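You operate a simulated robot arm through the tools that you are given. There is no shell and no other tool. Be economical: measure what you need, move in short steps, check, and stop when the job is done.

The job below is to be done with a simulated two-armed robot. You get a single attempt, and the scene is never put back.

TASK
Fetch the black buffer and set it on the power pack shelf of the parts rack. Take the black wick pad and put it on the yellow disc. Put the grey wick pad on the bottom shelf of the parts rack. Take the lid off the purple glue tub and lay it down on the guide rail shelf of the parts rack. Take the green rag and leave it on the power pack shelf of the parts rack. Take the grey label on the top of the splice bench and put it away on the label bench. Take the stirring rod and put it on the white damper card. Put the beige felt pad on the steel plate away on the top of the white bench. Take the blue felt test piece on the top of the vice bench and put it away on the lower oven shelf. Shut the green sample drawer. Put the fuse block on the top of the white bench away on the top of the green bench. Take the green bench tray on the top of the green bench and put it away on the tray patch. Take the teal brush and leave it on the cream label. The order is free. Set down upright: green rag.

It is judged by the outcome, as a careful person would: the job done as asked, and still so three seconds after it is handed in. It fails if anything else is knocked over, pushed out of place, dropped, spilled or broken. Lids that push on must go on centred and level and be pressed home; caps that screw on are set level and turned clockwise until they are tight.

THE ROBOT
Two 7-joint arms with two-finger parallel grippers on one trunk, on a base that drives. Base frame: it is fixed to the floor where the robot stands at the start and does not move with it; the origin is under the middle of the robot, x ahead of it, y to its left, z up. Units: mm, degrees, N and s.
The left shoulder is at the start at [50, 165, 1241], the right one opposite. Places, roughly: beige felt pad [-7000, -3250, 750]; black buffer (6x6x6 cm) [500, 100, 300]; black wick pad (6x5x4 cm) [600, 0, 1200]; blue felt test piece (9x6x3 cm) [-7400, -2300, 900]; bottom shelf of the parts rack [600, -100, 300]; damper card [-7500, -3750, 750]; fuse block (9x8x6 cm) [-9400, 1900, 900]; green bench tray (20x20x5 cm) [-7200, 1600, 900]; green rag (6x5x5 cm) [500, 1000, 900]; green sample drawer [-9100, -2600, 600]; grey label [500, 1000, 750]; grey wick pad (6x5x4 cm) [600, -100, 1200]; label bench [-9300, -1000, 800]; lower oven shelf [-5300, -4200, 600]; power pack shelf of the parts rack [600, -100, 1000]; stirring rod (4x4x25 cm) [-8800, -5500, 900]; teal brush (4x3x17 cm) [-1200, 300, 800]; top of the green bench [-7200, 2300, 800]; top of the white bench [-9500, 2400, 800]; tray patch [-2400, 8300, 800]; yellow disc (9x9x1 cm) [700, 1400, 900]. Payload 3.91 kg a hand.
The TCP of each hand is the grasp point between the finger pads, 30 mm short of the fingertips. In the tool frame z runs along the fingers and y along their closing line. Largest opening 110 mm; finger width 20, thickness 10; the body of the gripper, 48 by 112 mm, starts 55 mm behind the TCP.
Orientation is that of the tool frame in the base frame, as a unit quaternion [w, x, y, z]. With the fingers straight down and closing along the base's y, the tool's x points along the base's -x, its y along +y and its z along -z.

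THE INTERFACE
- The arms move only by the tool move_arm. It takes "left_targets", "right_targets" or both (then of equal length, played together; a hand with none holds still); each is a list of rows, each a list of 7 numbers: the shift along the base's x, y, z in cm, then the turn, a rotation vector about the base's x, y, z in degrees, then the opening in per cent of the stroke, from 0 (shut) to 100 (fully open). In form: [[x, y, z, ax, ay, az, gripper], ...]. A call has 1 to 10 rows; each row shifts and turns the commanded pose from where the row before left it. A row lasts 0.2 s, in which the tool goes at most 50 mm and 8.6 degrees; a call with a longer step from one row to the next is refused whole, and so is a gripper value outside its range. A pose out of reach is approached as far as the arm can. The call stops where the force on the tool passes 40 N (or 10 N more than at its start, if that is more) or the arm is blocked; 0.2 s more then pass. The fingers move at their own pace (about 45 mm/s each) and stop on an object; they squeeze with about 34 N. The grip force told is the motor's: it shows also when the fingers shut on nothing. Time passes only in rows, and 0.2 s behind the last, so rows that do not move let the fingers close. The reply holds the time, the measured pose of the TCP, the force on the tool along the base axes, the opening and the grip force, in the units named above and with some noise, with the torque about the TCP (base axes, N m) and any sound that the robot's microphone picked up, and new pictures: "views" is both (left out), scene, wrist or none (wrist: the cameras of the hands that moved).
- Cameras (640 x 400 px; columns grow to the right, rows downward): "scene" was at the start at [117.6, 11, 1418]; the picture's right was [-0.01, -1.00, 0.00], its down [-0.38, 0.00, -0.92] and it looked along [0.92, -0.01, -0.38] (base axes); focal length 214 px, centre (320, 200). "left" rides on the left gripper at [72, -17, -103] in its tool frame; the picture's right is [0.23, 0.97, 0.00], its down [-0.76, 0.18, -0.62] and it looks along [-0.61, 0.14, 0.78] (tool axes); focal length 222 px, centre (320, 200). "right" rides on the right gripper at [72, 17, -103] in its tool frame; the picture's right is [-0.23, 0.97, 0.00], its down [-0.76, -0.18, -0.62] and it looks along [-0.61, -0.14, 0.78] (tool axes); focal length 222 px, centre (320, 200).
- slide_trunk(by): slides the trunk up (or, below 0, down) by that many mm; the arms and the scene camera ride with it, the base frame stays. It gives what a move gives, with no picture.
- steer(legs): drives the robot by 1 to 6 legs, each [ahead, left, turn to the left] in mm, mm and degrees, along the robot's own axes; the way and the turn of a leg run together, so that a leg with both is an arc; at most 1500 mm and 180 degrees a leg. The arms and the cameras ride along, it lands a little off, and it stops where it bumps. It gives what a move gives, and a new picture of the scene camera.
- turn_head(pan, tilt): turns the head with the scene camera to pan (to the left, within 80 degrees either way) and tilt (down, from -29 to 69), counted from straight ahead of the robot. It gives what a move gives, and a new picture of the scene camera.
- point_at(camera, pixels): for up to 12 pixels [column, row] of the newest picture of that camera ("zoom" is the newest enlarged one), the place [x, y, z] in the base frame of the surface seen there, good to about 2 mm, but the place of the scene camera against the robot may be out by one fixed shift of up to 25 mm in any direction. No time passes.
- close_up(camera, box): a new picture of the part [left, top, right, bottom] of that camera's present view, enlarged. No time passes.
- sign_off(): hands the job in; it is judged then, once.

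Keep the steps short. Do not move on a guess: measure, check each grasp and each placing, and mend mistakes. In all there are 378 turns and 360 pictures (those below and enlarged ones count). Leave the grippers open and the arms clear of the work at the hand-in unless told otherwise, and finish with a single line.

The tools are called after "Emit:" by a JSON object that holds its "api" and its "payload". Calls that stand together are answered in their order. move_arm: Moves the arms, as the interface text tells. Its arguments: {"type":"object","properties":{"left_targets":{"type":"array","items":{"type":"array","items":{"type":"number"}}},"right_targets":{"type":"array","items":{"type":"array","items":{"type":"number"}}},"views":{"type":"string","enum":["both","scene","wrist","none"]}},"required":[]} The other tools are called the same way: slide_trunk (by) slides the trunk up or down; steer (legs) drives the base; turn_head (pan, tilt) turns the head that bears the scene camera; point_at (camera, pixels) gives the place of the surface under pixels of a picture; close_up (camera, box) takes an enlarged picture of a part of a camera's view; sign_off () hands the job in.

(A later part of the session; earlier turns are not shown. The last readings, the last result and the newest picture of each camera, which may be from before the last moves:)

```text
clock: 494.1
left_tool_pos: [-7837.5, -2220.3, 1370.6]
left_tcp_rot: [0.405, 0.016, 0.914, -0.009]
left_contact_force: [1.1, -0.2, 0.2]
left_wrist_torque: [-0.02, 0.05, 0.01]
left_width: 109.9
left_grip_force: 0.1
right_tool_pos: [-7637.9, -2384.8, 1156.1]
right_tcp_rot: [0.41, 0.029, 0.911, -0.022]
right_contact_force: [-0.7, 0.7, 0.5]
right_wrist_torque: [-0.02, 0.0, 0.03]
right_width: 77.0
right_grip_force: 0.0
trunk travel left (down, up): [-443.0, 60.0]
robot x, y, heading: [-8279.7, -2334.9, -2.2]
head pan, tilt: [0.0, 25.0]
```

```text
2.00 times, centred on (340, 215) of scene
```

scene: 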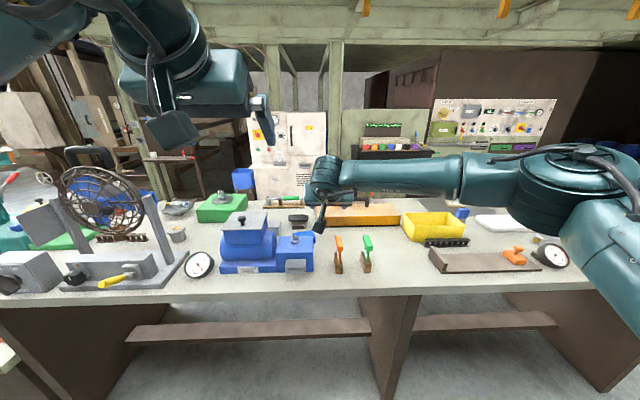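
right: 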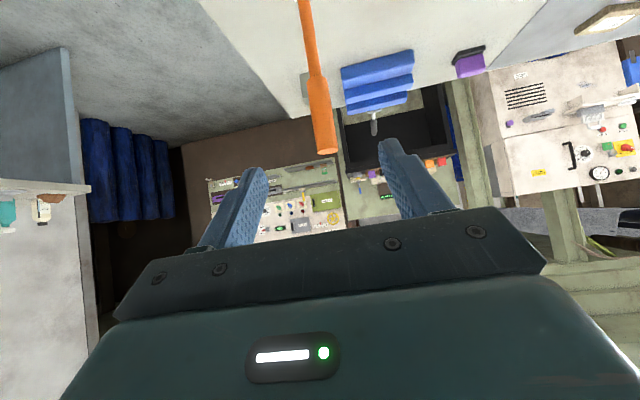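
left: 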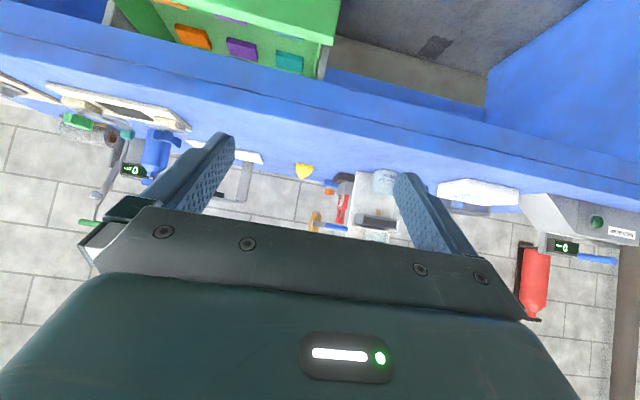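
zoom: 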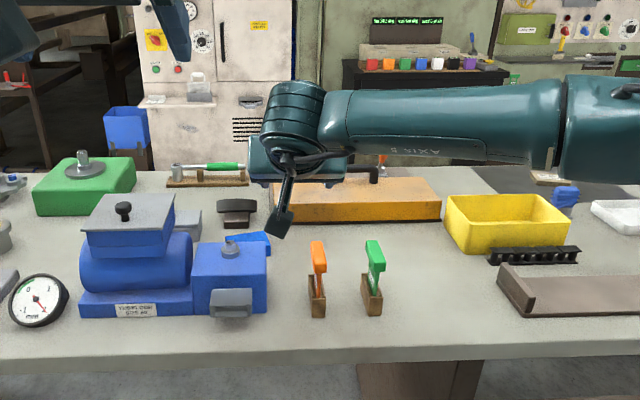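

Emit:
{"api": "move_arm", "payload": {"right_targets": [[-1, 3, 3, 0, 0, 0, 100], [-1, 3, 3, 0, 0, 0, 100]], "views": "wrist"}}

Emit:
{"api": "close_up", "payload": {"camera": "scene", "box": [210, 190, 380, 290]}}

```text
clock: 494.8
left_tool_pos: [-7837.4, -2219.3, 1370.5]
left_tcp_rot: [0.406, 0.016, 0.914, -0.009]
left_contact_force: [0.7, 1.2, 1.4]
left_wrist_torque: [-0.06, 0.02, 0.01]
left_width: 109.5
left_grip_force: 0.0
right_tool_pos: [-7657.8, -2324.2, 1215.0]
right_tcp_rot: [0.411, 0.03, 0.911, -0.023]
right_contact_force: [-0.5, 0.3, 0.0]
right_wrist_torque: [0.01, 0.0, -0.01]
right_width: 109.8
right_grip_force: 0.0
trunk travel left (down, up): [-443.0, 60.0]
robot x, y, heading: [-8280.9, -2335.3, -2.2]
head pan, tilt: [0.0, 25.0]
```

right: 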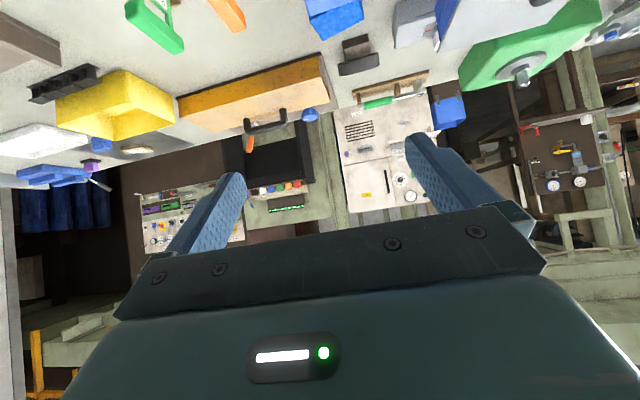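

```text
3.76 times, centred on (295, 240) of scene
```

zoom: 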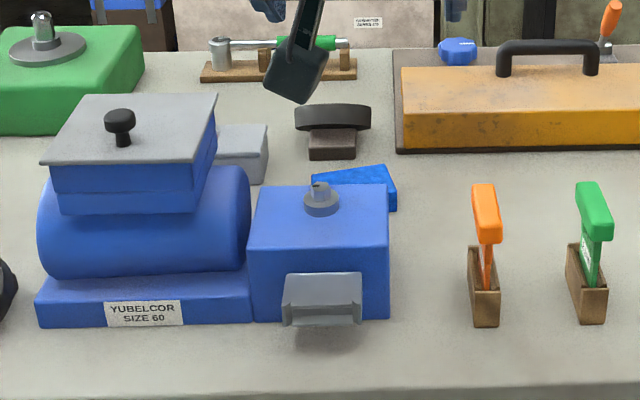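

Emit:
{"api": "close_up", "payload": {"camera": "right", "box": [260, 0, 420, 90]}}

Emit:
{"api": "point_at", "payload": {"camera": "right", "pixels": [[335, 15], [315, 30], [360, 22], [330, 35], [312, 5], [350, 60], [340, 45], [395, 25]]}}

Emit:
{"api": "point_at", "payload": {"camera": "scene", "pixels": [[306, 240], [277, 240], [292, 255], [305, 235], [298, 233], [310, 244], [314, 244], [296, 234], [338, 265]]}}

```text
4.00 times, centred on (340, 45) of right
```

zoom: 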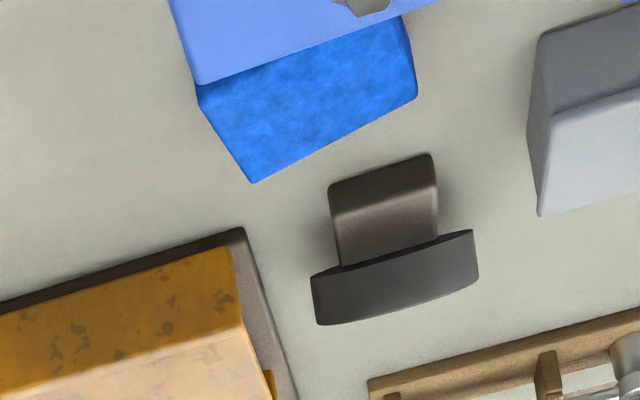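

```text
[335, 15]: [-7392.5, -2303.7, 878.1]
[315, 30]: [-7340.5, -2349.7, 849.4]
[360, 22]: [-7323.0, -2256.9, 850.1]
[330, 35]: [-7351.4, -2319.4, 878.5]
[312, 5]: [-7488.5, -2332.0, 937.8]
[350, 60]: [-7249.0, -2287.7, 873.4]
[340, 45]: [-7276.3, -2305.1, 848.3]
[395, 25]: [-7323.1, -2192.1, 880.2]
```

```text
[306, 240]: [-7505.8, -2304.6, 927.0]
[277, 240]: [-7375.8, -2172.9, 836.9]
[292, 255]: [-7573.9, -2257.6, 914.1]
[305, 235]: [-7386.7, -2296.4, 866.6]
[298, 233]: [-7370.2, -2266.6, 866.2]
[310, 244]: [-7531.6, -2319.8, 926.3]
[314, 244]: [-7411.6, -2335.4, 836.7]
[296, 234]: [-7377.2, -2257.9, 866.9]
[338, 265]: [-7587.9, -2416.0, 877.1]
```

Emit:
{"api": "point_at", "payload": {"camera": "zoom", "pixels": [[255, 175], [410, 92], [400, 25], [205, 95], [240, 78], [300, 55], [215, 120], [330, 100], [385, 160], [335, 185], [480, 240], [310, 280]]}}

```text
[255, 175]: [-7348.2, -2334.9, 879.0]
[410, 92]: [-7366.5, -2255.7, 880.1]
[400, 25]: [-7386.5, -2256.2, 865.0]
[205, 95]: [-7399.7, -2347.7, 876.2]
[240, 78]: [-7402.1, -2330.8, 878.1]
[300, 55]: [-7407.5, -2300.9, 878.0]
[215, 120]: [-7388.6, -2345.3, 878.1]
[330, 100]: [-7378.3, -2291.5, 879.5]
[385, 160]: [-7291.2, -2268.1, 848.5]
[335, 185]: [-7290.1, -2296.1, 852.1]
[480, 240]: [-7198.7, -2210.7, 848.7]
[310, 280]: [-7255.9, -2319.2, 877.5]
```

Blue felt: centre (-7385,-2301), top 879, yawed ≈+12°, right behind the pump box (top 938), so I need a vertical tool. I'll drive ahead 200, then bring the right hand vertical and yaw it.

Emit:
{"api": "steer", "payload": {"legs": [[200, 0, 2]]}}

Emit:
{"api": "move_arm", "payload": {"right_targets": [[0, 0, 0, 0, 8, 0, 100], [0, 0, 0, 0, 8, 0, 100], [0, 0, 0, 0, 8, 0, 100], [0, 0, 0, 0, 8, 0, 100], [0, 0, 0, 0, 8, 0, 100], [0, 0, 0, 0, 8.3, 0, 100], [0, 0, 0, 0, 0, 7, 100], [0, 0, 0, 0, 0, 7, 100]], "views": "wrist"}}

```text
clock: 496.4
left_tool_pos: [-7641.8, -2208.0, 1370.2]
left_tcp_rot: [0.405, 0.0, 0.914, -0.001]
left_contact_force: [-0.1, 1.5, 1.3]
left_wrist_torque: [-0.08, -0.02, 0.01]
left_width: 109.5
left_grip_force: 0.1
right_tool_pos: [-7458.8, -2308.3, 1215.5]
right_tcp_rot: [0.411, 0.013, 0.912, -0.014]
right_contact_force: [-0.2, -0.5, -0.5]
right_wrist_torque: [0.02, -0.02, -0.02]
right_width: 110.0
right_grip_force: 0.1
trunk travel left (down, up): [-443.0, 60.0]
robot x, y, heading: [-8077.2, -2339.1, -0.0]
head pan, tilt: [0.0, 25.0]
```

scene: 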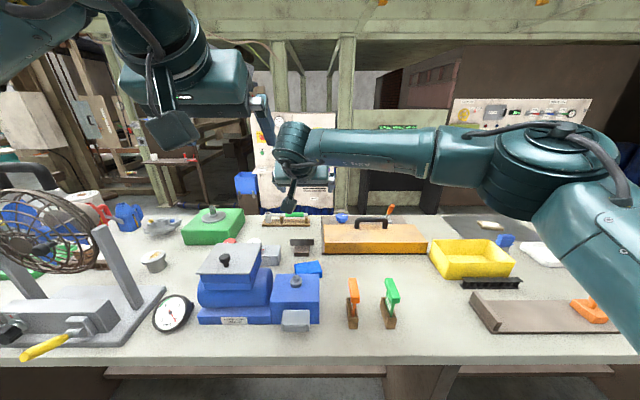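

```text
clock: 498.1
left_tool_pos: [-7643.5, -2207.9, 1370.0]
left_tcp_rot: [0.405, 0.0, 0.914, -0.001]
left_contact_force: [-0.3, 0.3, 0.4]
left_wrist_torque: [0.0, 0.0, -0.02]
left_width: 109.9
left_grip_force: 0.0
right_tool_pos: [-7483.6, -2323.8, 1204.6]
right_tcp_rot: [0.046, -0.116, 0.992, -0.009]
right_contact_force: [0.1, 1.0, 0.4]
right_wrist_torque: [-0.06, 0.02, 0.02]
right_width: 110.2
right_grip_force: 0.0
right hand out of reach, approached as far as the arm can: row 5, 6
trunk travel left (down, up): [-443.0, 60.0]
robot x, y, heading: [-8077.5, -2343.0, -0.3]
head pan, tilt: [0.0, 25.0]
```

right: 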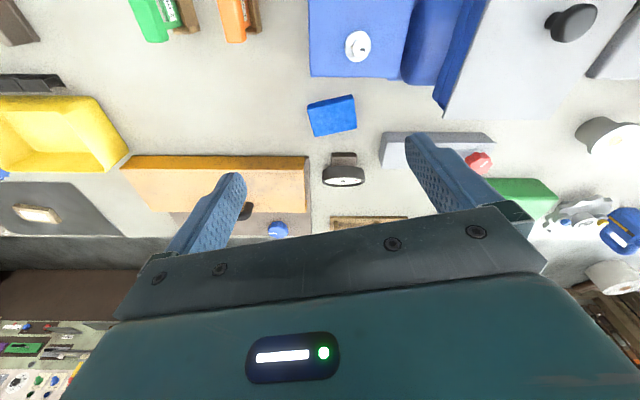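

Emit:
{"api": "close_up", "payload": {"camera": "right", "box": [290, 60, 410, 160]}}

Emit:
{"api": "point_at", "payload": {"camera": "right", "pixels": [[308, 107], [353, 96], [356, 127], [315, 134], [332, 115], [326, 80], [345, 155], [380, 140], [410, 75]]}}

```text
4.00 times, centred on (350, 110) of right
```

zoom: 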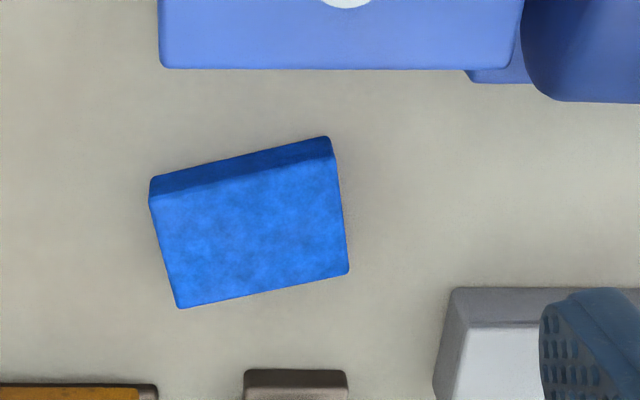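

```text
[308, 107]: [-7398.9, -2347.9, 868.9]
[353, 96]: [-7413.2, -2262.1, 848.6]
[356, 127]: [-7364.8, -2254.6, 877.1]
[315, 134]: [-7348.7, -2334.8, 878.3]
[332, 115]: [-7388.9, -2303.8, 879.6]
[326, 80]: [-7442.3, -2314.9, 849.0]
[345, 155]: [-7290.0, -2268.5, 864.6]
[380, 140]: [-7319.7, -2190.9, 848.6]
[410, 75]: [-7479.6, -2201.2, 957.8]
```

Alignment is good (felt yaw 11–13°, hand 13.4°). I'll move over (-7383,-2301) and descend.

Emit:
{"api": "move_arm", "payload": {"right_targets": [[3.4, 0.8, 0, 0, 0, 0, 100], [3.4, 0.8, 0, 0, 0, 0, 100], [3.3, 0.7, 0, 0, 0, 0, 100], [0, 0, -4.8, 0, 0, 0, 100], [0, 0, -4.8, 0, 0, 0, 100], [0, 0, -4.8, 0, 0, 0, 100], [0, 0, -4.8, 0, 0, 0, 100], [0, 0, -4.8, 0, 0, 0, 100]], "views": "wrist"}}

Emit:
{"api": "point_at", "payload": {"camera": "right", "pixels": [[320, 120], [320, 60]]}}

```text
clock: 499.9
left_tool_pos: [-7644.0, -2209.1, 1370.0]
left_tcp_rot: [0.404, 0.001, 0.915, -0.001]
left_contact_force: [0.6, 0.1, -0.4]
left_wrist_torque: [0.01, 0.01, 0.03]
left_width: 109.8
left_grip_force: 0.0
right_tool_pos: [-7480.0, -2319.0, 982.2]
right_tcp_rot: [0.048, -0.115, 0.992, -0.003]
right_contact_force: [-12.9, -5.9, 17.2]
right_wrist_torque: [0.66, 0.95, 0.78]
right_width: 108.5
right_grip_force: 0.0
right hand out of reach, approached as far as the arm can: row 1, 2, 3
trunk travel left (down, up): [-443.0, 60.0]
robot x, y, heading: [-8081.1, -2344.4, -0.1]
head pan, tilt: [0.0, 25.0]
stopped in row 8 (right hand): the force on the tool passed its limit (the readings are from after the stop); the commanded pose is now the measured one
```

right: 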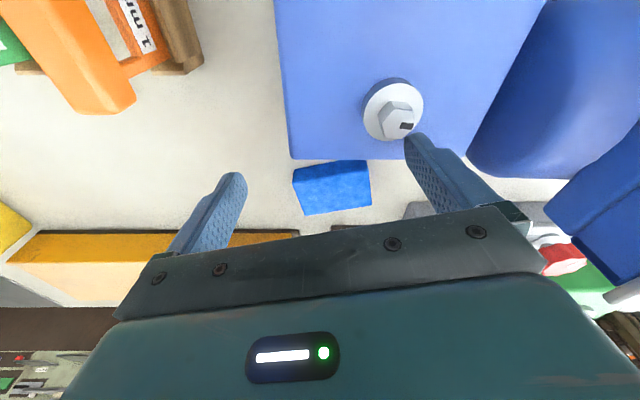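

```text
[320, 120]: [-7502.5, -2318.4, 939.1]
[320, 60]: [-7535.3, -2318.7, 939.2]
```

The horizontal part was out of reach and a finger touched the pump's bolt at about 20 N. I'll lift straight up and check that nothing moved.

Emit:
{"api": "move_arm", "payload": {"right_targets": [[0, 0, 4, 0, 0, 0, 100], [0, 0, 4, 0, 0, 0, 100], [0, 0, 4, 0, 0, 0, 100]], "views": "wrist"}}

Emit:
{"api": "point_at", "payload": {"camera": "right", "pixels": [[300, 40], [300, 75], [400, 60], [330, 120], [310, 118], [350, 110]]}}

Emit:
{"api": "close_up", "payload": {"camera": "scene", "box": [180, 230, 340, 350]}}

```text
clock: 500.8
left_tool_pos: [-7643.8, -2209.0, 1369.3]
left_tcp_rot: [0.405, 0.0, 0.914, -0.001]
left_contact_force: [-0.5, 0.4, 0.1]
left_wrist_torque: [-0.01, 0.01, -0.03]
left_width: 110.1
left_grip_force: 0.1
right_tool_pos: [-7478.5, -2317.6, 1102.5]
right_tcp_rot: [0.049, -0.114, 0.992, -0.004]
right_contact_force: [-0.1, 0.3, 0.7]
right_wrist_torque: [0.02, 0.02, -0.02]
right_width: 110.1
right_grip_force: 0.0
trunk travel left (down, up): [-443.0, 60.0]
robot x, y, heading: [-8082.2, -2342.5, -0.2]
head pan, tilt: [0.0, 25.0]
```

right: 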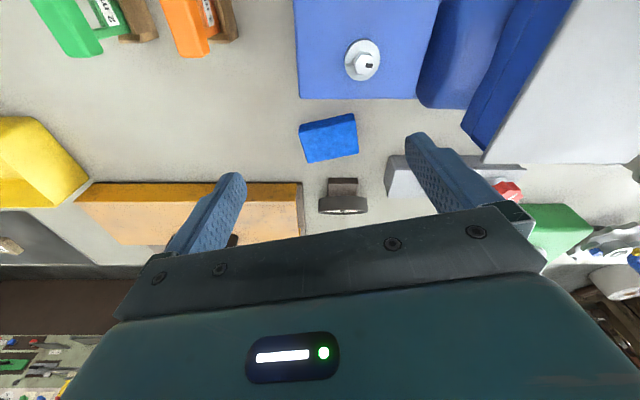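

```text
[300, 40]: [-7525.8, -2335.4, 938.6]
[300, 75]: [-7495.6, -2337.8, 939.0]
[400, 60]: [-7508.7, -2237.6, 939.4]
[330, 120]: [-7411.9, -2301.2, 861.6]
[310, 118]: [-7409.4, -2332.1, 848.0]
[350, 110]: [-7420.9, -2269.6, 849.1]
```

```text
3.33 times, centred on (260, 290) of scene
```

zoom: 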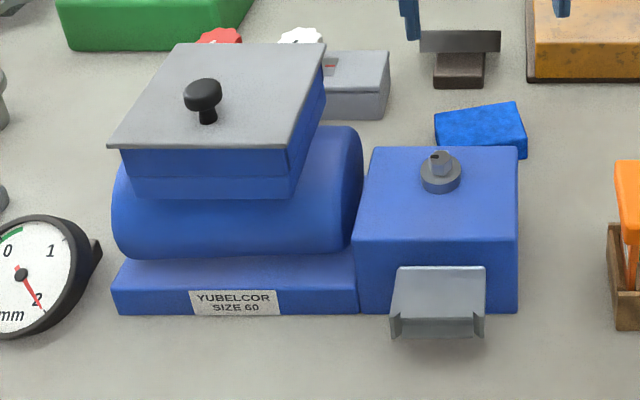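

Nothing moved. Reach is best with the shoulder nearer wrist height: raise the hand, lower the trunk 110, drive 50 closer, then move over the felt before descending.

Emit:
{"api": "move_arm", "payload": {"right_targets": [[0, 0, 4.5, 0, -4.5, 0, 100], [0, 0, 4, 0, 0, 0, 100]], "views": "none"}}

Emit:
{"api": "slide_trunk", "payload": {"by": -110}}

Emit:
{"api": "steer", "payload": {"legs": [[50, 0, 0]]}}

Emit:
{"api": "move_arm", "payload": {"right_targets": [[1.5, 0.5, 0, 0, 0, 0, 100], [1.5, 0.4, 0, 0, 0, 0, 100], [1.5, 0.4, 0, 0, 0, 0, 100]], "views": "wrist"}}

```text
clock: 501.4
left_tool_pos: [-7643.5, -2208.4, 1369.9]
left_tcp_rot: [0.404, -0.001, 0.915, 0.0]
left_contact_force: [0.2, -0.7, 0.0]
left_wrist_torque: [0.01, 0.01, -0.01]
left_width: 110.1
left_grip_force: 0.1
right_tool_pos: [-7479.7, -2318.7, 1188.3]
right_tcp_rot: [0.088, -0.115, 0.99, -0.007]
right_contact_force: [0.4, -0.1, 0.6]
right_wrist_torque: [-0.06, -0.02, 0.01]
right_width: 110.0
right_grip_force: 0.0
trunk travel left (down, up): [-443.0, 60.0]
robot x, y, heading: [-8078.6, -2344.0, -0.2]
head pan, tilt: [0.0, 25.0]
```

```text
clock: 502.8
left_tool_pos: [-7643.6, -2208.4, 1259.3]
left_tcp_rot: [0.405, 0.001, 0.914, -0.002]
left_contact_force: [-0.2, 0.3, -0.2]
left_wrist_torque: [-0.01, -0.01, 0.02]
left_width: 109.8
left_grip_force: 0.1
right_tool_pos: [-7479.5, -2319.7, 1076.5]
right_tcp_rot: [0.087, -0.114, 0.99, -0.007]
right_contact_force: [-0.3, 0.7, -0.2]
right_wrist_torque: [0.02, -0.03, -0.03]
right_width: 110.2
right_grip_force: 0.0
trunk travel left (down, up): [-333.0, 170.0]
robot x, y, heading: [-8080.7, -2345.2, -0.1]
head pan, tilt: [0.0, 25.0]
```

```text
clock: 503.7
left_tool_pos: [-7592.2, -2210.1, 1260.8]
left_tcp_rot: [0.404, 0.0, 0.915, -0.001]
left_contact_force: [0.5, -0.3, 0.2]
left_wrist_torque: [0.0, -0.02, 0.01]
left_width: 109.7
left_grip_force: 0.0
right_tool_pos: [-7427.7, -2319.3, 1076.2]
right_tcp_rot: [0.086, -0.114, 0.99, -0.008]
right_contact_force: [-0.5, -0.6, -0.5]
right_wrist_torque: [0.01, 0.04, 0.0]
right_width: 109.9
right_grip_force: 0.1
trunk travel left (down, up): [-333.0, 170.0]
robot x, y, heading: [-8028.4, -2345.1, -0.2]
head pan, tilt: [0.0, 25.0]
```

scene: 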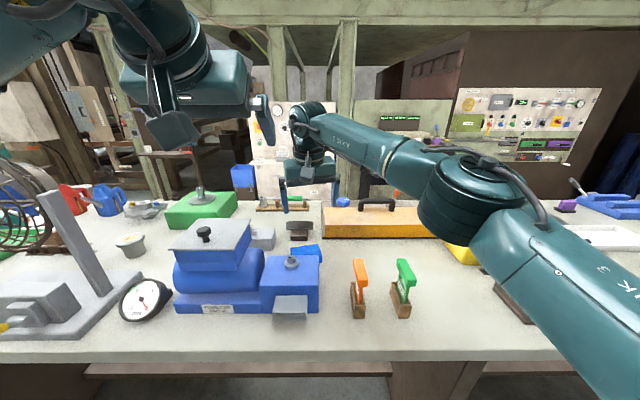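

```text
clock: 504.5
left_tool_pos: [-7593.2, -2209.3, 1260.5]
left_tcp_rot: [0.405, 0.0, 0.914, -0.002]
left_contact_force: [-0.5, 0.5, -0.3]
left_wrist_torque: [-0.01, 0.0, 0.01]
left_width: 110.2
left_grip_force: 0.1
right_tool_pos: [-7413.1, -2312.0, 1076.2]
right_tcp_rot: [0.087, -0.114, 0.99, -0.007]
right_contact_force: [-0.1, -0.5, -0.2]
right_wrist_torque: [-0.04, -0.03, 0.01]
right_width: 109.7
right_grip_force: 0.0
right hand out of reach, approached as far as the arm can: row 2, 3
trunk travel left (down, up): [-333.0, 170.0]
robot x, y, heading: [-8029.5, -2339.7, -0.3]
head pan, tilt: [0.0, 25.0]
```

right: 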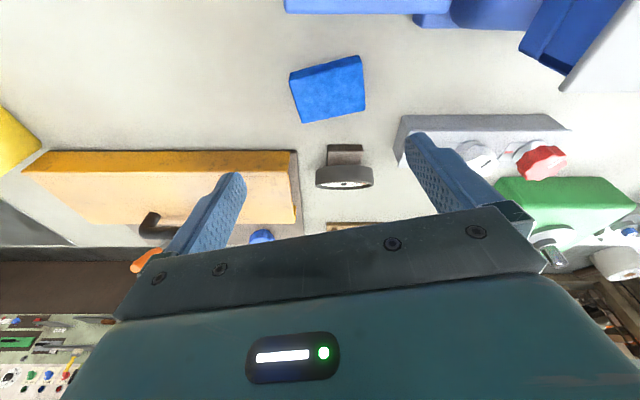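

Descend 10 cm (still above the box), then shift forward again where reach is greater.

Emit:
{"api": "move_arm", "payload": {"right_targets": [[0, 0, -4.8, 0, 0, 0, 100], [0, 0, -4.2, 0, 0, 0, 100], [1.5, 0.5, 0, 0, 0, 0, 100], [1.5, 0.6, 0, 0, 0, 0, 100]], "views": "none"}}

```text
clock: 505.5
left_tool_pos: [-7591.6, -2209.8, 1260.1]
left_tcp_rot: [0.404, 0.0, 0.915, 0.0]
left_contact_force: [0.4, -0.8, 0.3]
left_wrist_torque: [0.0, -0.03, 0.06]
left_width: 109.9
left_grip_force: 0.1
right_tool_pos: [-7399.0, -2308.5, 986.5]
right_tcp_rot: [0.087, -0.115, 0.99, -0.007]
right_contact_force: [0.6, 0.5, 0.8]
right_wrist_torque: [0.02, -0.02, 0.01]
right_width: 110.1
right_grip_force: 0.0
right hand out of reach, approached as far as the arm can: row 4
trunk travel left (down, up): [-333.0, 170.0]
robot x, y, heading: [-8032.7, -2340.2, -0.2]
head pan, tilt: [0.0, 25.0]
```

Emit:
{"api": "steer", "payload": {"legs": [[18, 8, 0]]}}

Emit:
{"api": "move_arm", "payload": {"right_targets": [[0, 0, -4, 0, 0, 0, 100]], "views": "wrist"}}

Emit:
{"api": "point_at", "payload": {"camera": "right", "pixels": [[300, 120], [360, 100], [330, 140], [310, 160], [370, 140]]}}

```text
clock: 506.3
left_tool_pos: [-7574.2, -2201.1, 1259.3]
left_tcp_rot: [0.405, 0.0, 0.914, -0.001]
left_contact_force: [0.2, 0.9, -0.5]
left_wrist_torque: [0.02, 0.0, 0.0]
left_width: 110.0
left_grip_force: 0.1
right_tool_pos: [-7381.0, -2300.5, 986.4]
right_tcp_rot: [0.087, -0.114, 0.99, -0.008]
right_contact_force: [0.0, 0.2, 0.2]
right_wrist_torque: [0.0, -0.02, 0.02]
right_width: 110.2
right_grip_force: 0.1
trunk travel left (down, up): [-333.0, 170.0]
robot x, y, heading: [-8010.8, -2331.5, -0.5]
head pan, tilt: [0.0, 25.0]
```

scene: 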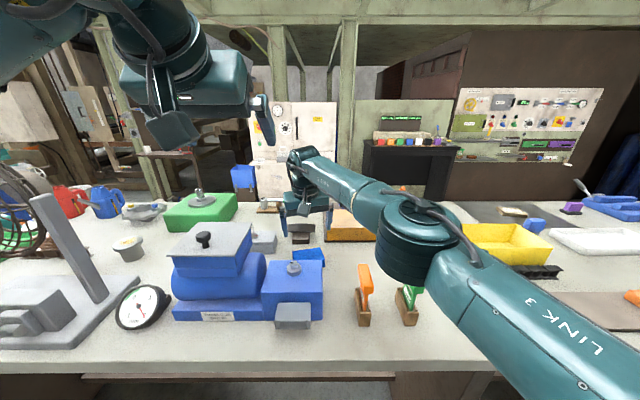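

```text
clock: 506.7
left_tool_pos: [-7573.1, -2201.8, 1260.0]
left_tcp_rot: [0.405, 0.001, 0.914, -0.002]
left_contact_force: [0.2, 0.8, 0.3]
left_wrist_torque: [-0.01, 0.03, -0.03]
left_width: 110.2
left_grip_force: 0.1
right_tool_pos: [-7380.5, -2302.1, 946.8]
right_tcp_rot: [0.087, -0.114, 0.99, -0.007]
right_contact_force: [-0.3, 0.6, 1.0]
right_wrist_torque: [-0.03, -0.01, -0.01]
right_width: 109.9
right_grip_force: 0.0
trunk travel left (down, up): [-333.0, 170.0]
robot x, y, heading: [-8009.5, -2332.4, -0.5]
head pan, tilt: [0.0, 25.0]
```

right: 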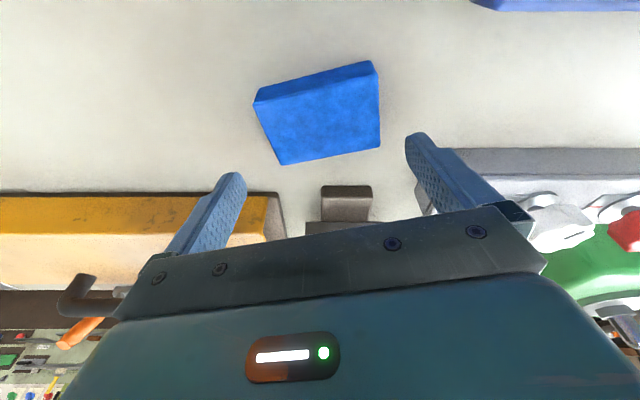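

```text
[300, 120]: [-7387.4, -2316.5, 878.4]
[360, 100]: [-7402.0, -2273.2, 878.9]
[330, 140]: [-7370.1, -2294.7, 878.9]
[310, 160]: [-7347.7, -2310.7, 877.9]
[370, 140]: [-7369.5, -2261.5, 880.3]
```

Over the felt centre. Descending to 884.

Emit:
{"api": "move_arm", "payload": {"right_targets": [[0, 0.1, -3.5, 0, 0, 0, 100], [0, 0, -2.7, 0, 0, 0, 100]], "views": "wrist"}}

```text
clock: 507.3
left_tool_pos: [-7575.2, -2201.2, 1261.3]
left_tcp_rot: [0.405, 0.001, 0.915, -0.002]
left_contact_force: [0.4, -0.1, 0.0]
left_wrist_torque: [-0.03, 0.0, -0.01]
left_width: 110.2
left_grip_force: 0.0
right_tool_pos: [-7379.5, -2301.2, 885.7]
right_tcp_rot: [0.087, -0.113, 0.99, -0.007]
right_contact_force: [0.9, 0.0, -0.3]
right_wrist_torque: [-0.02, 0.02, 0.02]
right_width: 110.1
right_grip_force: 0.0
trunk travel left (down, up): [-333.0, 170.0]
robot x, y, heading: [-8013.3, -2333.1, -0.3]
head pan, tilt: [0.0, 25.0]
```

right: 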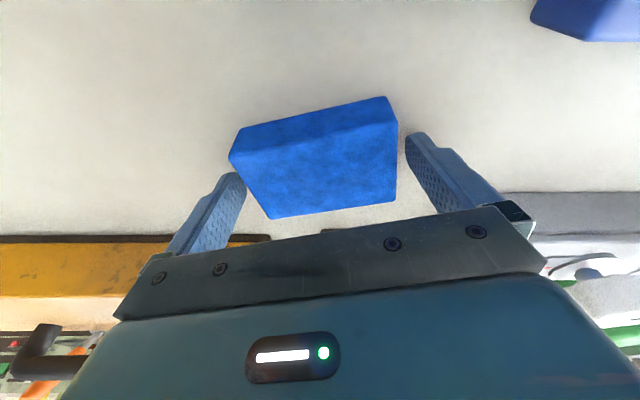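

Emit:
{"api": "move_arm", "payload": {"right_targets": [[0, 0, -0.2, 0, 0, 0, 20], [0, 0, 0, 0, 0, 0, 20], [0, 0, 0, 0, 0, 0, 20], [0, 0, 2, 0, 0, 0, 20], [0, 0, 3, 0, 0, 0, 20]], "views": "wrist"}}

```text
clock: 508.5
left_tool_pos: [-7575.1, -2202.0, 1260.0]
left_tcp_rot: [0.404, 0.001, 0.915, -0.002]
left_contact_force: [-0.4, -0.3, -0.8]
left_wrist_torque: [0.0, 0.01, 0.0]
left_width: 110.0
left_grip_force: 0.2
right_tool_pos: [-7381.1, -2302.0, 934.1]
right_tcp_rot: [0.087, -0.113, 0.99, -0.008]
right_contact_force: [0.2, -0.3, 0.1]
right_wrist_torque: [0.02, 0.0, -0.01]
right_width: 89.6
right_grip_force: 34.3
trunk travel left (down, up): [-333.0, 170.0]
robot x, y, heading: [-8015.2, -2334.1, -0.2]
head pan, tilt: [0.0, 25.0]
```

right: 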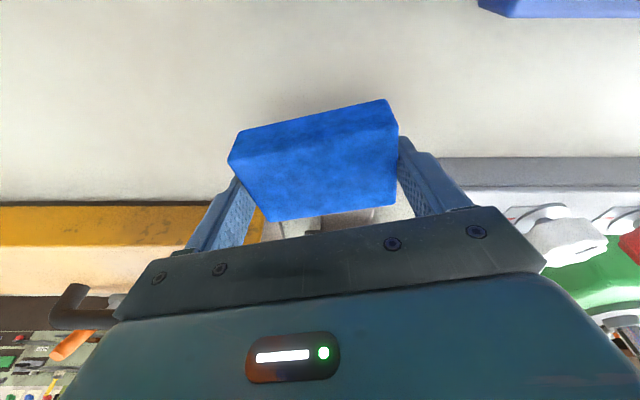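

Held at 89.6 mm. For the oven I'll need a tilted grip, so I'll regrasp on a free spot of this bench: lift, back 140, right 230, and look.

Emit:
{"api": "move_arm", "payload": {"right_targets": [[0, 0, 4.5, 0, 0, 0, 20], [0, 0, 4.5, 0, 0, 0, 20], [-2, 0, 4, 0, 0, 0, 20], [-2, 0, 0, 0, 0, 0, 20]], "views": "none"}}

Emit:
{"api": "steer", "payload": {"legs": [[-150, 0, 0], [0, -230, 0]]}}

Emit:
{"api": "close_up", "payload": {"camera": "right", "box": [0, 0, 640, 200]}}

Emit:
{"api": "point_at", "payload": {"camera": "zoom", "pixels": [[320, 40], [250, 40], [400, 40], [200, 80], [450, 80], [320, 80], [150, 40], [520, 40]]}}

```text
clock: 509.5
left_tool_pos: [-7574.4, -2203.0, 1260.1]
left_tcp_rot: [0.406, 0.0, 0.914, 0.0]
left_contact_force: [0.1, -0.8, 0.3]
left_wrist_torque: [0.03, 0.01, -0.01]
left_width: 109.7
left_grip_force: 0.0
right_tool_pos: [-7389.8, -2309.0, 1063.5]
right_tcp_rot: [0.092, -0.121, 0.988, -0.012]
right_contact_force: [-0.5, -1.0, -0.4]
right_wrist_torque: [0.03, -0.01, -0.01]
right_width: 89.5
right_grip_force: 34.1
right hand out of reach, approached as far as the arm can: row 2, 3, 4
trunk travel left (down, up): [-333.0, 170.0]
robot x, y, heading: [-8010.7, -2334.8, -0.0]
head pan, tilt: [0.0, 25.0]
```

```text
clock: 512.2
left_tool_pos: [-7726.1, -2429.4, 1260.2]
left_tcp_rot: [0.404, 0.001, 0.915, -0.001]
left_contact_force: [-0.4, -0.9, -0.5]
left_wrist_torque: [0.01, 0.02, 0.01]
left_width: 110.1
left_grip_force: 0.0
right_tool_pos: [-7541.8, -2538.1, 1063.6]
right_tcp_rot: [0.092, -0.12, 0.988, -0.011]
right_contact_force: [-0.5, -0.2, 0.5]
right_wrist_torque: [0.0, 0.02, 0.02]
right_width: 89.4
right_grip_force: 34.3
trunk travel left (down, up): [-333.0, 170.0]
robot x, y, heading: [-8163.1, -2562.5, -0.3]
head pan, tilt: [0.0, 25.0]
```

scene: 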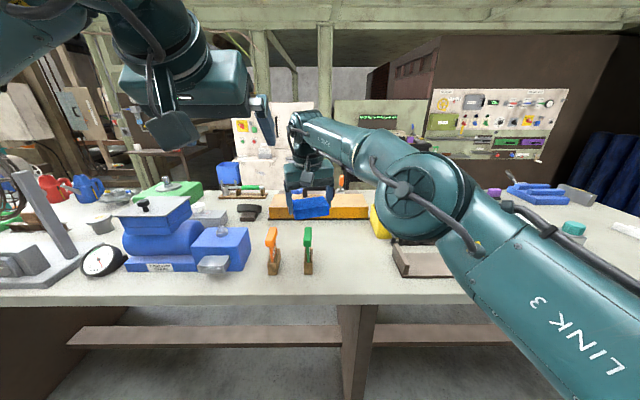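

```text
1.00 times, centred on (320, 100) of right
```

zoom: 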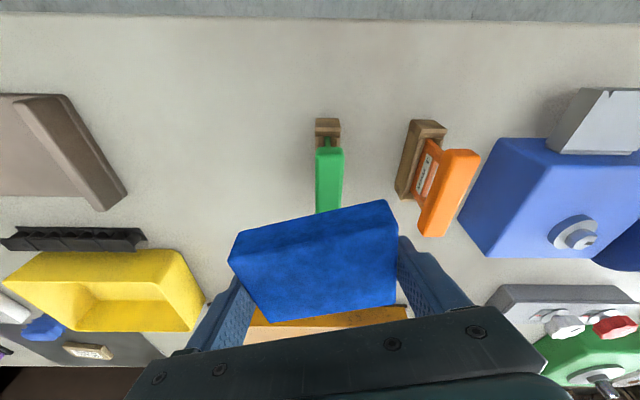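

```text
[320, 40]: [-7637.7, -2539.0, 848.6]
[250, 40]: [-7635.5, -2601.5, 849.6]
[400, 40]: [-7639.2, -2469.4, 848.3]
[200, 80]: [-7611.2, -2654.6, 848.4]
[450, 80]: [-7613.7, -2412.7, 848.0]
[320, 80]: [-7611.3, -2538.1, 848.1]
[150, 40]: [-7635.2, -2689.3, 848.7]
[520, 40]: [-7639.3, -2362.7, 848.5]
```

Free patch around (-7560,-2630). Shift right 92 and lower.

Emit:
{"api": "steer", "payload": {"legs": [[-15, -92, 0]]}}

Emit:
{"api": "move_arm", "payload": {"right_targets": [[0, 0, -4.5, 0, 0, 0, 20], [0, 0, -4.5, 0, 0, 0, 20], [0, 0, -4.5, 0, 0, 0, 20], [0, 0, -3, 0, 0, 0, 20]], "views": "wrist"}}

```text
clock: 513.3
left_tool_pos: [-7742.4, -2522.9, 1260.9]
left_tcp_rot: [0.406, 0.001, 0.914, -0.001]
left_contact_force: [0.2, -0.2, 0.9]
left_wrist_torque: [0.04, 0.02, 0.02]
left_width: 110.0
left_grip_force: 0.0
right_tool_pos: [-7558.4, -2631.7, 1061.9]
right_tcp_rot: [0.093, -0.119, 0.988, -0.01]
right_contact_force: [0.8, 0.2, -0.2]
right_wrist_torque: [-0.01, 0.0, -0.01]
right_width: 89.1
right_grip_force: 33.8
trunk travel left (down, up): [-333.0, 170.0]
robot x, y, heading: [-8178.8, -2651.7, -0.4]
head pan, tilt: [0.0, 25.0]
```

scene: 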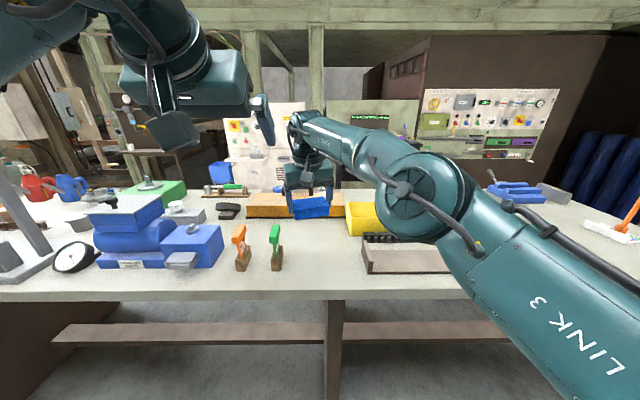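

```text
clock: 514.3
left_tool_pos: [-7741.4, -2522.4, 1259.9]
left_tcp_rot: [0.404, 0.001, 0.915, -0.002]
left_contact_force: [0.7, 0.2, -0.1]
left_wrist_torque: [-0.01, -0.02, -0.03]
left_width: 109.9
left_grip_force: 0.1
right_tool_pos: [-7559.2, -2630.7, 896.9]
right_tcp_rot: [0.091, -0.12, 0.989, -0.012]
right_contact_force: [0.8, -0.2, -0.7]
right_wrist_torque: [0.02, -0.01, 0.01]
right_width: 89.3
right_grip_force: 34.4
trunk travel left (down, up): [-333.0, 170.0]
robot x, y, heading: [-8178.4, -2652.9, -0.5]
head pan, tilt: [0.0, 25.0]
```

right: 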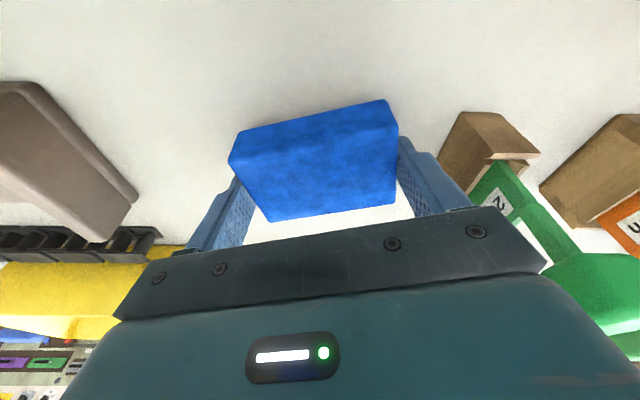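

Emit:
{"api": "point_at", "payload": {"camera": "right", "pixels": [[450, 140], [470, 165], [490, 190], [135, 195], [430, 160]]}}

Emit:
{"api": "move_arm", "payload": {"right_targets": [[0, -1.2, 0, 0, 0, 0, 20], [0, 0, -0.8, 0, 0, 0, 20], [0, 0, -0.3, 0, 0, 0, 20], [0, 0, -0.2, 0, 0, 0, 20]], "views": "none"}}

```text
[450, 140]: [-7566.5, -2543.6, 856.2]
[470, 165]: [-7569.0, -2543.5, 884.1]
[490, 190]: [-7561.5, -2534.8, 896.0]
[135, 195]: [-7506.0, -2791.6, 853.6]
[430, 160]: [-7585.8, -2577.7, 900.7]
```

```text
clock: 515.3
left_tool_pos: [-7742.3, -2522.0, 1259.7]
left_tcp_rot: [0.405, 0.001, 0.914, -0.001]
left_contact_force: [-0.6, -0.3, 0.0]
left_wrist_torque: [-0.06, -0.01, 0.0]
left_width: 110.0
left_grip_force: 0.0
right_tool_pos: [-7558.3, -2643.2, 885.5]
right_tcp_rot: [0.092, -0.12, 0.988, -0.012]
right_contact_force: [-0.2, -0.2, 4.5]
right_wrist_torque: [0.14, 0.14, 0.05]
right_width: 89.2
right_grip_force: 34.1
trunk travel left (down, up): [-333.0, 170.0]
robot x, y, heading: [-8177.2, -2649.4, -0.3]
head pan, tilt: [0.0, 25.0]
```

Contact. I'll open, rise 7 cm, tilt 38° forward (about the yawed axis), then come straight down and regrip.

Emit:
{"api": "move_arm", "payload": {"right_targets": [[0, 0, 0, 0, 0, 0, 100], [0, 0, 0, 0, 0, 0, 100], [0, 0, 3.5, 0, 0, 0, 100], [0, 0, 3.5, 0, 0, 0, 100], [0, 0, 0, 1.8, -7.4, 0, 100], [0, 0, 0, 1.8, -7.4, 0, 100], [0, 0, 0, 1.8, -7.4, 0, 100], [0, 0, 0, 1.8, -7.4, 0, 100], [0, 0, 0, 1.8, -7.4, 0, 100]], "views": "wrist"}}

Emit:
{"api": "point_at", "payload": {"camera": "right", "pixels": [[250, 60], [320, 60], [380, 60], [320, 90], [260, 90], [380, 80]]}}

```text
clock: 517.3
left_tool_pos: [-7742.1, -2522.9, 1260.2]
left_tcp_rot: [0.405, 0.001, 0.914, -0.002]
left_contact_force: [-0.6, -0.4, 0.9]
left_wrist_torque: [-0.04, -0.01, -0.05]
left_width: 110.1
left_grip_force: 0.0
right_tool_pos: [-7558.7, -2642.7, 955.3]
right_tcp_rot: [0.411, -0.102, 0.905, 0.028]
right_contact_force: [-0.6, 0.2, 0.1]
right_wrist_torque: [-0.03, -0.04, 0.02]
right_width: 109.9
right_grip_force: 0.1
trunk travel left (down, up): [-333.0, 170.0]
robot x, y, heading: [-8181.8, -2653.3, -0.1]
head pan, tilt: [0.0, 25.0]
```

right: 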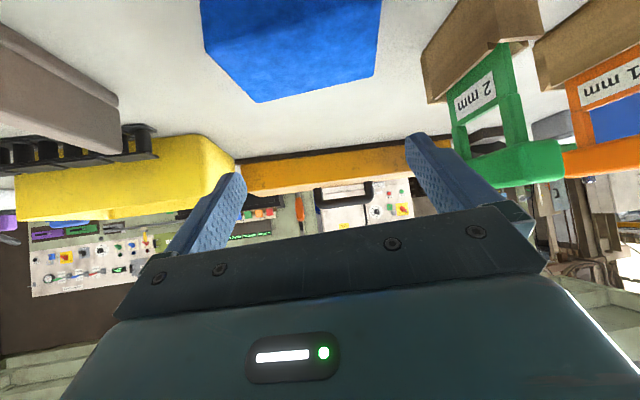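

```text
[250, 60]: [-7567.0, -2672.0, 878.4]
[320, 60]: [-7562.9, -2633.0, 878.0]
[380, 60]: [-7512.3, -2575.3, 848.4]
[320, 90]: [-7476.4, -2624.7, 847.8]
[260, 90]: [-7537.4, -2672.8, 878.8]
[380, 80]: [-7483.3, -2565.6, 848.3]
```

Descending to 880 at the felt's centre and closing.

Emit:
{"api": "move_arm", "payload": {"right_targets": [[-0.4, 0, -4, 0, 0, 0, 100], [0, 0, -3.4, 0, 0, 0, 100], [0, 0, 0, 0, 0, 0, 20], [0, 0, 0, 0, 0, 0, 20], [0, 0, 0, 0, 0, 0, 20], [0, 0, 3, 0, 0, 0, 20], [0, 0, 3, 0, 0, 0, 20]], "views": "wrist"}}

```text
clock: 518.9
left_tool_pos: [-7742.1, -2522.7, 1259.5]
left_tcp_rot: [0.405, 0.002, 0.914, -0.002]
left_contact_force: [0.4, -0.3, -0.4]
left_wrist_torque: [-0.02, 0.01, 0.0]
left_width: 110.2
left_grip_force: 0.0
right_tool_pos: [-7564.0, -2642.6, 940.6]
right_tcp_rot: [0.408, -0.102, 0.907, 0.027]
right_contact_force: [-0.3, -0.1, 0.0]
right_wrist_torque: [0.0, 0.02, -0.01]
right_width: 89.8
right_grip_force: 34.3
trunk travel left (down, up): [-333.0, 170.0]
robot x, y, heading: [-8179.8, -2652.1, -0.5]
head pan, tilt: [0.0, 25.0]
```

right: 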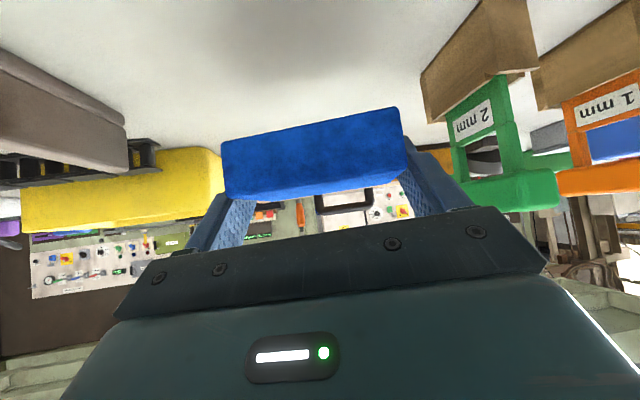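

Regripped with tilt. I'll lift, then drive around the bench's end: back 180, right 1850, ahead.

Emit:
{"api": "move_arm", "payload": {"right_targets": [[-1, 0, 4.5, 0, 0, 0, 20], [-2, 0, 4, 0, 0, 0, 20], [-3, 0, 3, 0, 0, 0, 20]], "views": "none"}}

Emit:
{"api": "steer", "payload": {"legs": [[-220, 0, 0.4], [0, -1500, 0], [0, -380, 0], [900, 0, 0]]}}

Emit:
{"api": "point_at", "payload": {"camera": "scene", "pixels": [[320, 250], [250, 250], [200, 200], [400, 250], [320, 200], [300, 160]]}}

```text
clock: 519.7
left_tool_pos: [-7743.1, -2521.5, 1260.3]
left_tcp_rot: [0.405, 0.002, 0.914, -0.002]
left_contact_force: [0.1, -0.4, -0.2]
left_wrist_torque: [0.0, 0.01, 0.02]
left_width: 110.2
left_grip_force: 0.0
right_tool_pos: [-7622.1, -2645.0, 1058.6]
right_tcp_rot: [0.409, -0.102, 0.906, 0.027]
right_contact_force: [0.0, 0.5, 0.1]
right_wrist_torque: [0.01, 0.0, -0.01]
right_width: 89.8
right_grip_force: 33.9
trunk travel left (down, up): [-333.0, 170.0]
robot x, y, heading: [-8179.2, -2650.7, -0.2]
head pan, tilt: [0.0, 25.0]
```

```text
clock: 534.7
left_tool_pos: [-7033.0, -4363.7, 1259.8]
left_tcp_rot: [0.404, -0.005, 0.915, 0.001]
left_contact_force: [-0.3, 0.4, 0.3]
left_wrist_torque: [0.07, -0.01, -0.03]
left_width: 109.9
left_grip_force: 0.0
right_tool_pos: [-6912.4, -4482.4, 1056.8]
right_tcp_rot: [0.409, -0.109, 0.906, 0.03]
right_contact_force: [0.3, 0.3, 0.5]
right_wrist_torque: [0.02, -0.03, 0.01]
right_width: 89.3
right_grip_force: 33.7
trunk travel left (down, up): [-333.0, 170.0]
robot x, y, heading: [-7468.0, -4501.0, 0.7]
head pan, tilt: [0.0, 25.0]
```

scene: 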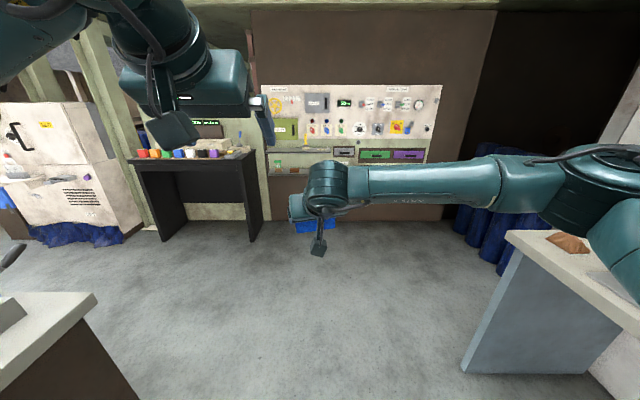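

```text
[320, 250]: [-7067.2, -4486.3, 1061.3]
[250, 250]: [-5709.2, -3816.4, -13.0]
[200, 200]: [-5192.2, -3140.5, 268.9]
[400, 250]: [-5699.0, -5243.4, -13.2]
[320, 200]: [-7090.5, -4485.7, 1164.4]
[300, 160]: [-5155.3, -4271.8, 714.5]
```

Emit:
{"api": "close_up", "payload": {"camera": "scene", "box": [240, 80, 460, 210]}}

Emit:
{"api": "point_at", "payload": {"camera": "zoom", "pixels": [[150, 250], [150, 275], [200, 215], [150, 205], [110, 230], [230, 225], [400, 210], [560, 220], [120, 262], [420, 225], [150, 290], [250, 262]]}}

```text
2.91 times, centred on (350, 145) of scene
```

zoom: 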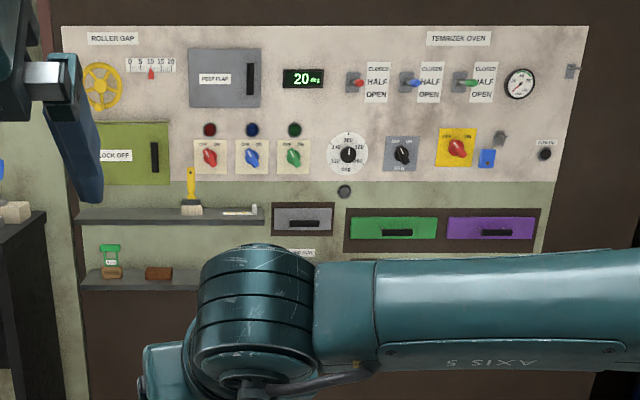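

```text
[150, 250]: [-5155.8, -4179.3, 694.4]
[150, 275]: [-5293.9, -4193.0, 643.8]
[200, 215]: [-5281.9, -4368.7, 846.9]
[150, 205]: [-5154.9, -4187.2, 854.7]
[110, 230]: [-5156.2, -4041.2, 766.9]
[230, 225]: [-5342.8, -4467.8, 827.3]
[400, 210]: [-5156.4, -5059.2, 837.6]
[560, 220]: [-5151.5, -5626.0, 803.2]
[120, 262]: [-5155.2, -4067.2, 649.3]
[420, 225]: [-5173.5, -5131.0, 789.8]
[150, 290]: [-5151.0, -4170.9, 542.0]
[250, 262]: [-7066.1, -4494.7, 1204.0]
```

The lower shelf sticks out below the upper one, with two items on its left part. I'll drive closer with the trunk lowered 250, and look at the free part.

Emit:
{"api": "steer", "payload": {"legs": [[1100, 140, -0.7]]}}

Emit:
{"api": "slide_trunk", "payload": {"by": -250}}

Emit:
{"api": "turn_head", "payload": {"pan": 0, "tilt": 22}}

Emit:
{"api": "close_up", "payload": {"camera": "scene", "box": [220, 110, 440, 240]}}

```text
clock: 540.4
left_tool_pos: [-5940.3, -4201.5, 1259.3]
left_tcp_rot: [0.405, -0.011, 0.914, 0.004]
left_contact_force: [-0.5, -1.1, 0.7]
left_wrist_torque: [-0.02, 0.04, 0.03]
left_width: 109.8
left_grip_force: 0.0
right_tool_pos: [-5816.6, -4318.3, 1057.2]
right_tcp_rot: [0.408, -0.116, 0.905, 0.034]
right_contact_force: [-0.1, -0.7, -0.3]
right_wrist_torque: [0.0, 0.05, -0.02]
right_width: 89.0
right_grip_force: 34.1
trunk travel left (down, up): [-333.0, 170.0]
robot x, y, heading: [-6374.2, -4345.8, 1.2]
head pan, tilt: [0.0, 25.0]
```

scene: 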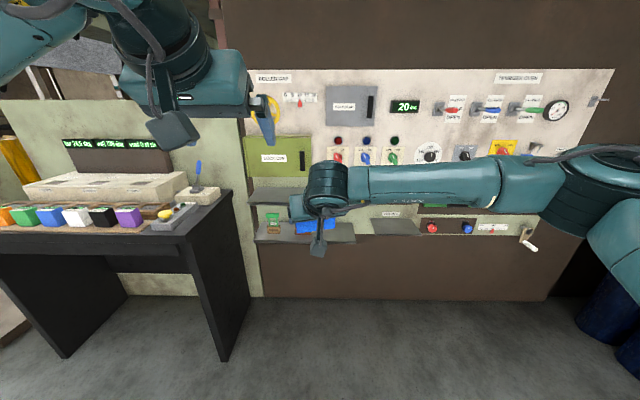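

```text
clock: 543.0
left_tool_pos: [-5941.2, -4201.3, 1010.4]
left_tcp_rot: [0.406, -0.011, 0.914, 0.004]
left_contact_force: [-1.0, 0.5, 0.0]
left_wrist_torque: [0.03, -0.02, 0.01]
left_width: 110.0
left_grip_force: 0.0
right_tool_pos: [-5817.5, -4319.9, 808.0]
right_tcp_rot: [0.408, -0.115, 0.905, 0.034]
right_contact_force: [0.2, -0.2, -0.5]
right_wrist_torque: [0.0, 0.02, -0.05]
right_width: 88.9
right_grip_force: 34.8
trunk travel left (down, up): [-83.0, 420.0]
robot x, y, heading: [-6377.7, -4342.3, 1.2]
head pan, tilt: [0.0, 25.0]
```

```text
clock: 543.6
left_tool_pos: [-5940.2, -4201.2, 1010.3]
left_tcp_rot: [0.406, -0.011, 0.914, 0.004]
left_contact_force: [-0.1, -0.8, 0.5]
left_wrist_torque: [-0.01, 0.0, 0.02]
left_width: 109.8
left_grip_force: 0.0
right_tool_pos: [-5816.2, -4320.3, 806.7]
right_tcp_rot: [0.408, -0.116, 0.905, 0.033]
right_contact_force: [0.2, -1.0, 0.6]
right_wrist_torque: [0.03, 0.01, 0.03]
right_width: 88.9
right_grip_force: 34.1
trunk travel left (down, up): [-83.0, 420.0]
robot x, y, heading: [-6371.6, -4343.1, 1.1]
head pan, tilt: [0.0, 22.0]
```

scene: 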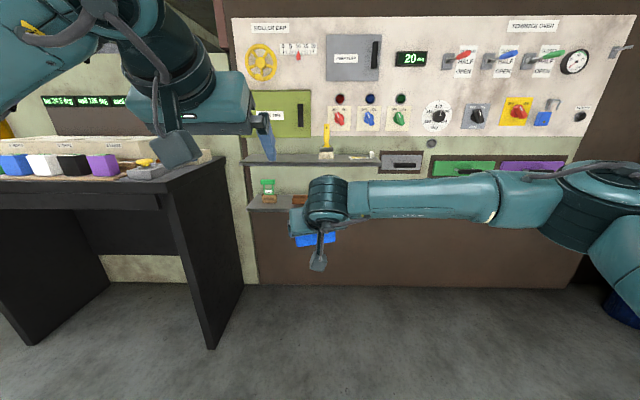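

```text
2.91 times, centred on (330, 175) of scene
```

zoom: 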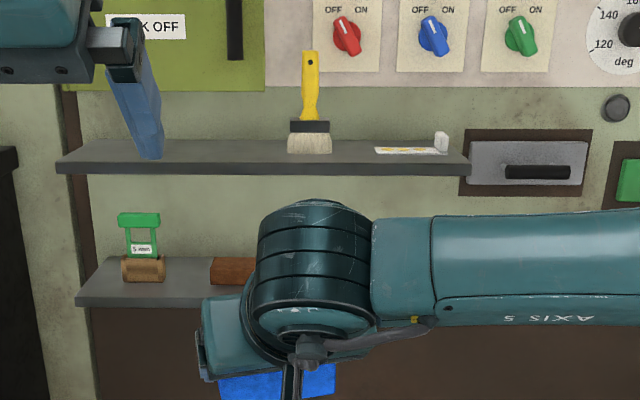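

Emit:
{"api": "point_at", "payload": {"camera": "zoom", "pixels": [[100, 160], [460, 165], [90, 298], [190, 298], [235, 270], [220, 282], [145, 268], [180, 275], [450, 155], [240, 165]]}}

Emit:
{"api": "move_arm", "payload": {"right_targets": [[0, -0.5, -2, 0, 0, 0, 20]], "views": "wrist"}}

```text
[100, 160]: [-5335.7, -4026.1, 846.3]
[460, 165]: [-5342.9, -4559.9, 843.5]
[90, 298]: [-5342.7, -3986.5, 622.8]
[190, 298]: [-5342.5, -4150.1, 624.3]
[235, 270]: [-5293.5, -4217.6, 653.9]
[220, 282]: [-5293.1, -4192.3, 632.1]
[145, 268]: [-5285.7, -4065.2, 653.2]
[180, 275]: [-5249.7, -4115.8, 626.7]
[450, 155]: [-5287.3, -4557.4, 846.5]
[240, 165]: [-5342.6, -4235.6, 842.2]
```

```text
clock: 544.0
left_tool_pos: [-5940.9, -4201.5, 1010.1]
left_tcp_rot: [0.406, -0.011, 0.914, 0.004]
left_contact_force: [0.3, -0.9, 1.1]
left_wrist_torque: [-0.03, 0.0, 0.01]
left_width: 110.2
left_grip_force: 0.0
right_tool_pos: [-5817.6, -4324.7, 787.9]
right_tcp_rot: [0.409, -0.115, 0.905, 0.033]
right_contact_force: [-0.1, -0.3, 1.2]
right_wrist_torque: [0.01, 0.01, 0.06]
right_width: 89.0
right_grip_force: 33.7
trunk travel left (down, up): [-83.0, 420.0]
robot x, y, heading: [-6374.8, -4343.5, 1.0]
head pan, tilt: [0.0, 22.0]
```

right: 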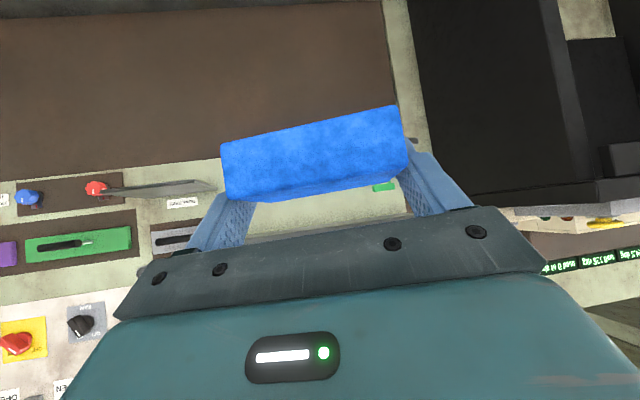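

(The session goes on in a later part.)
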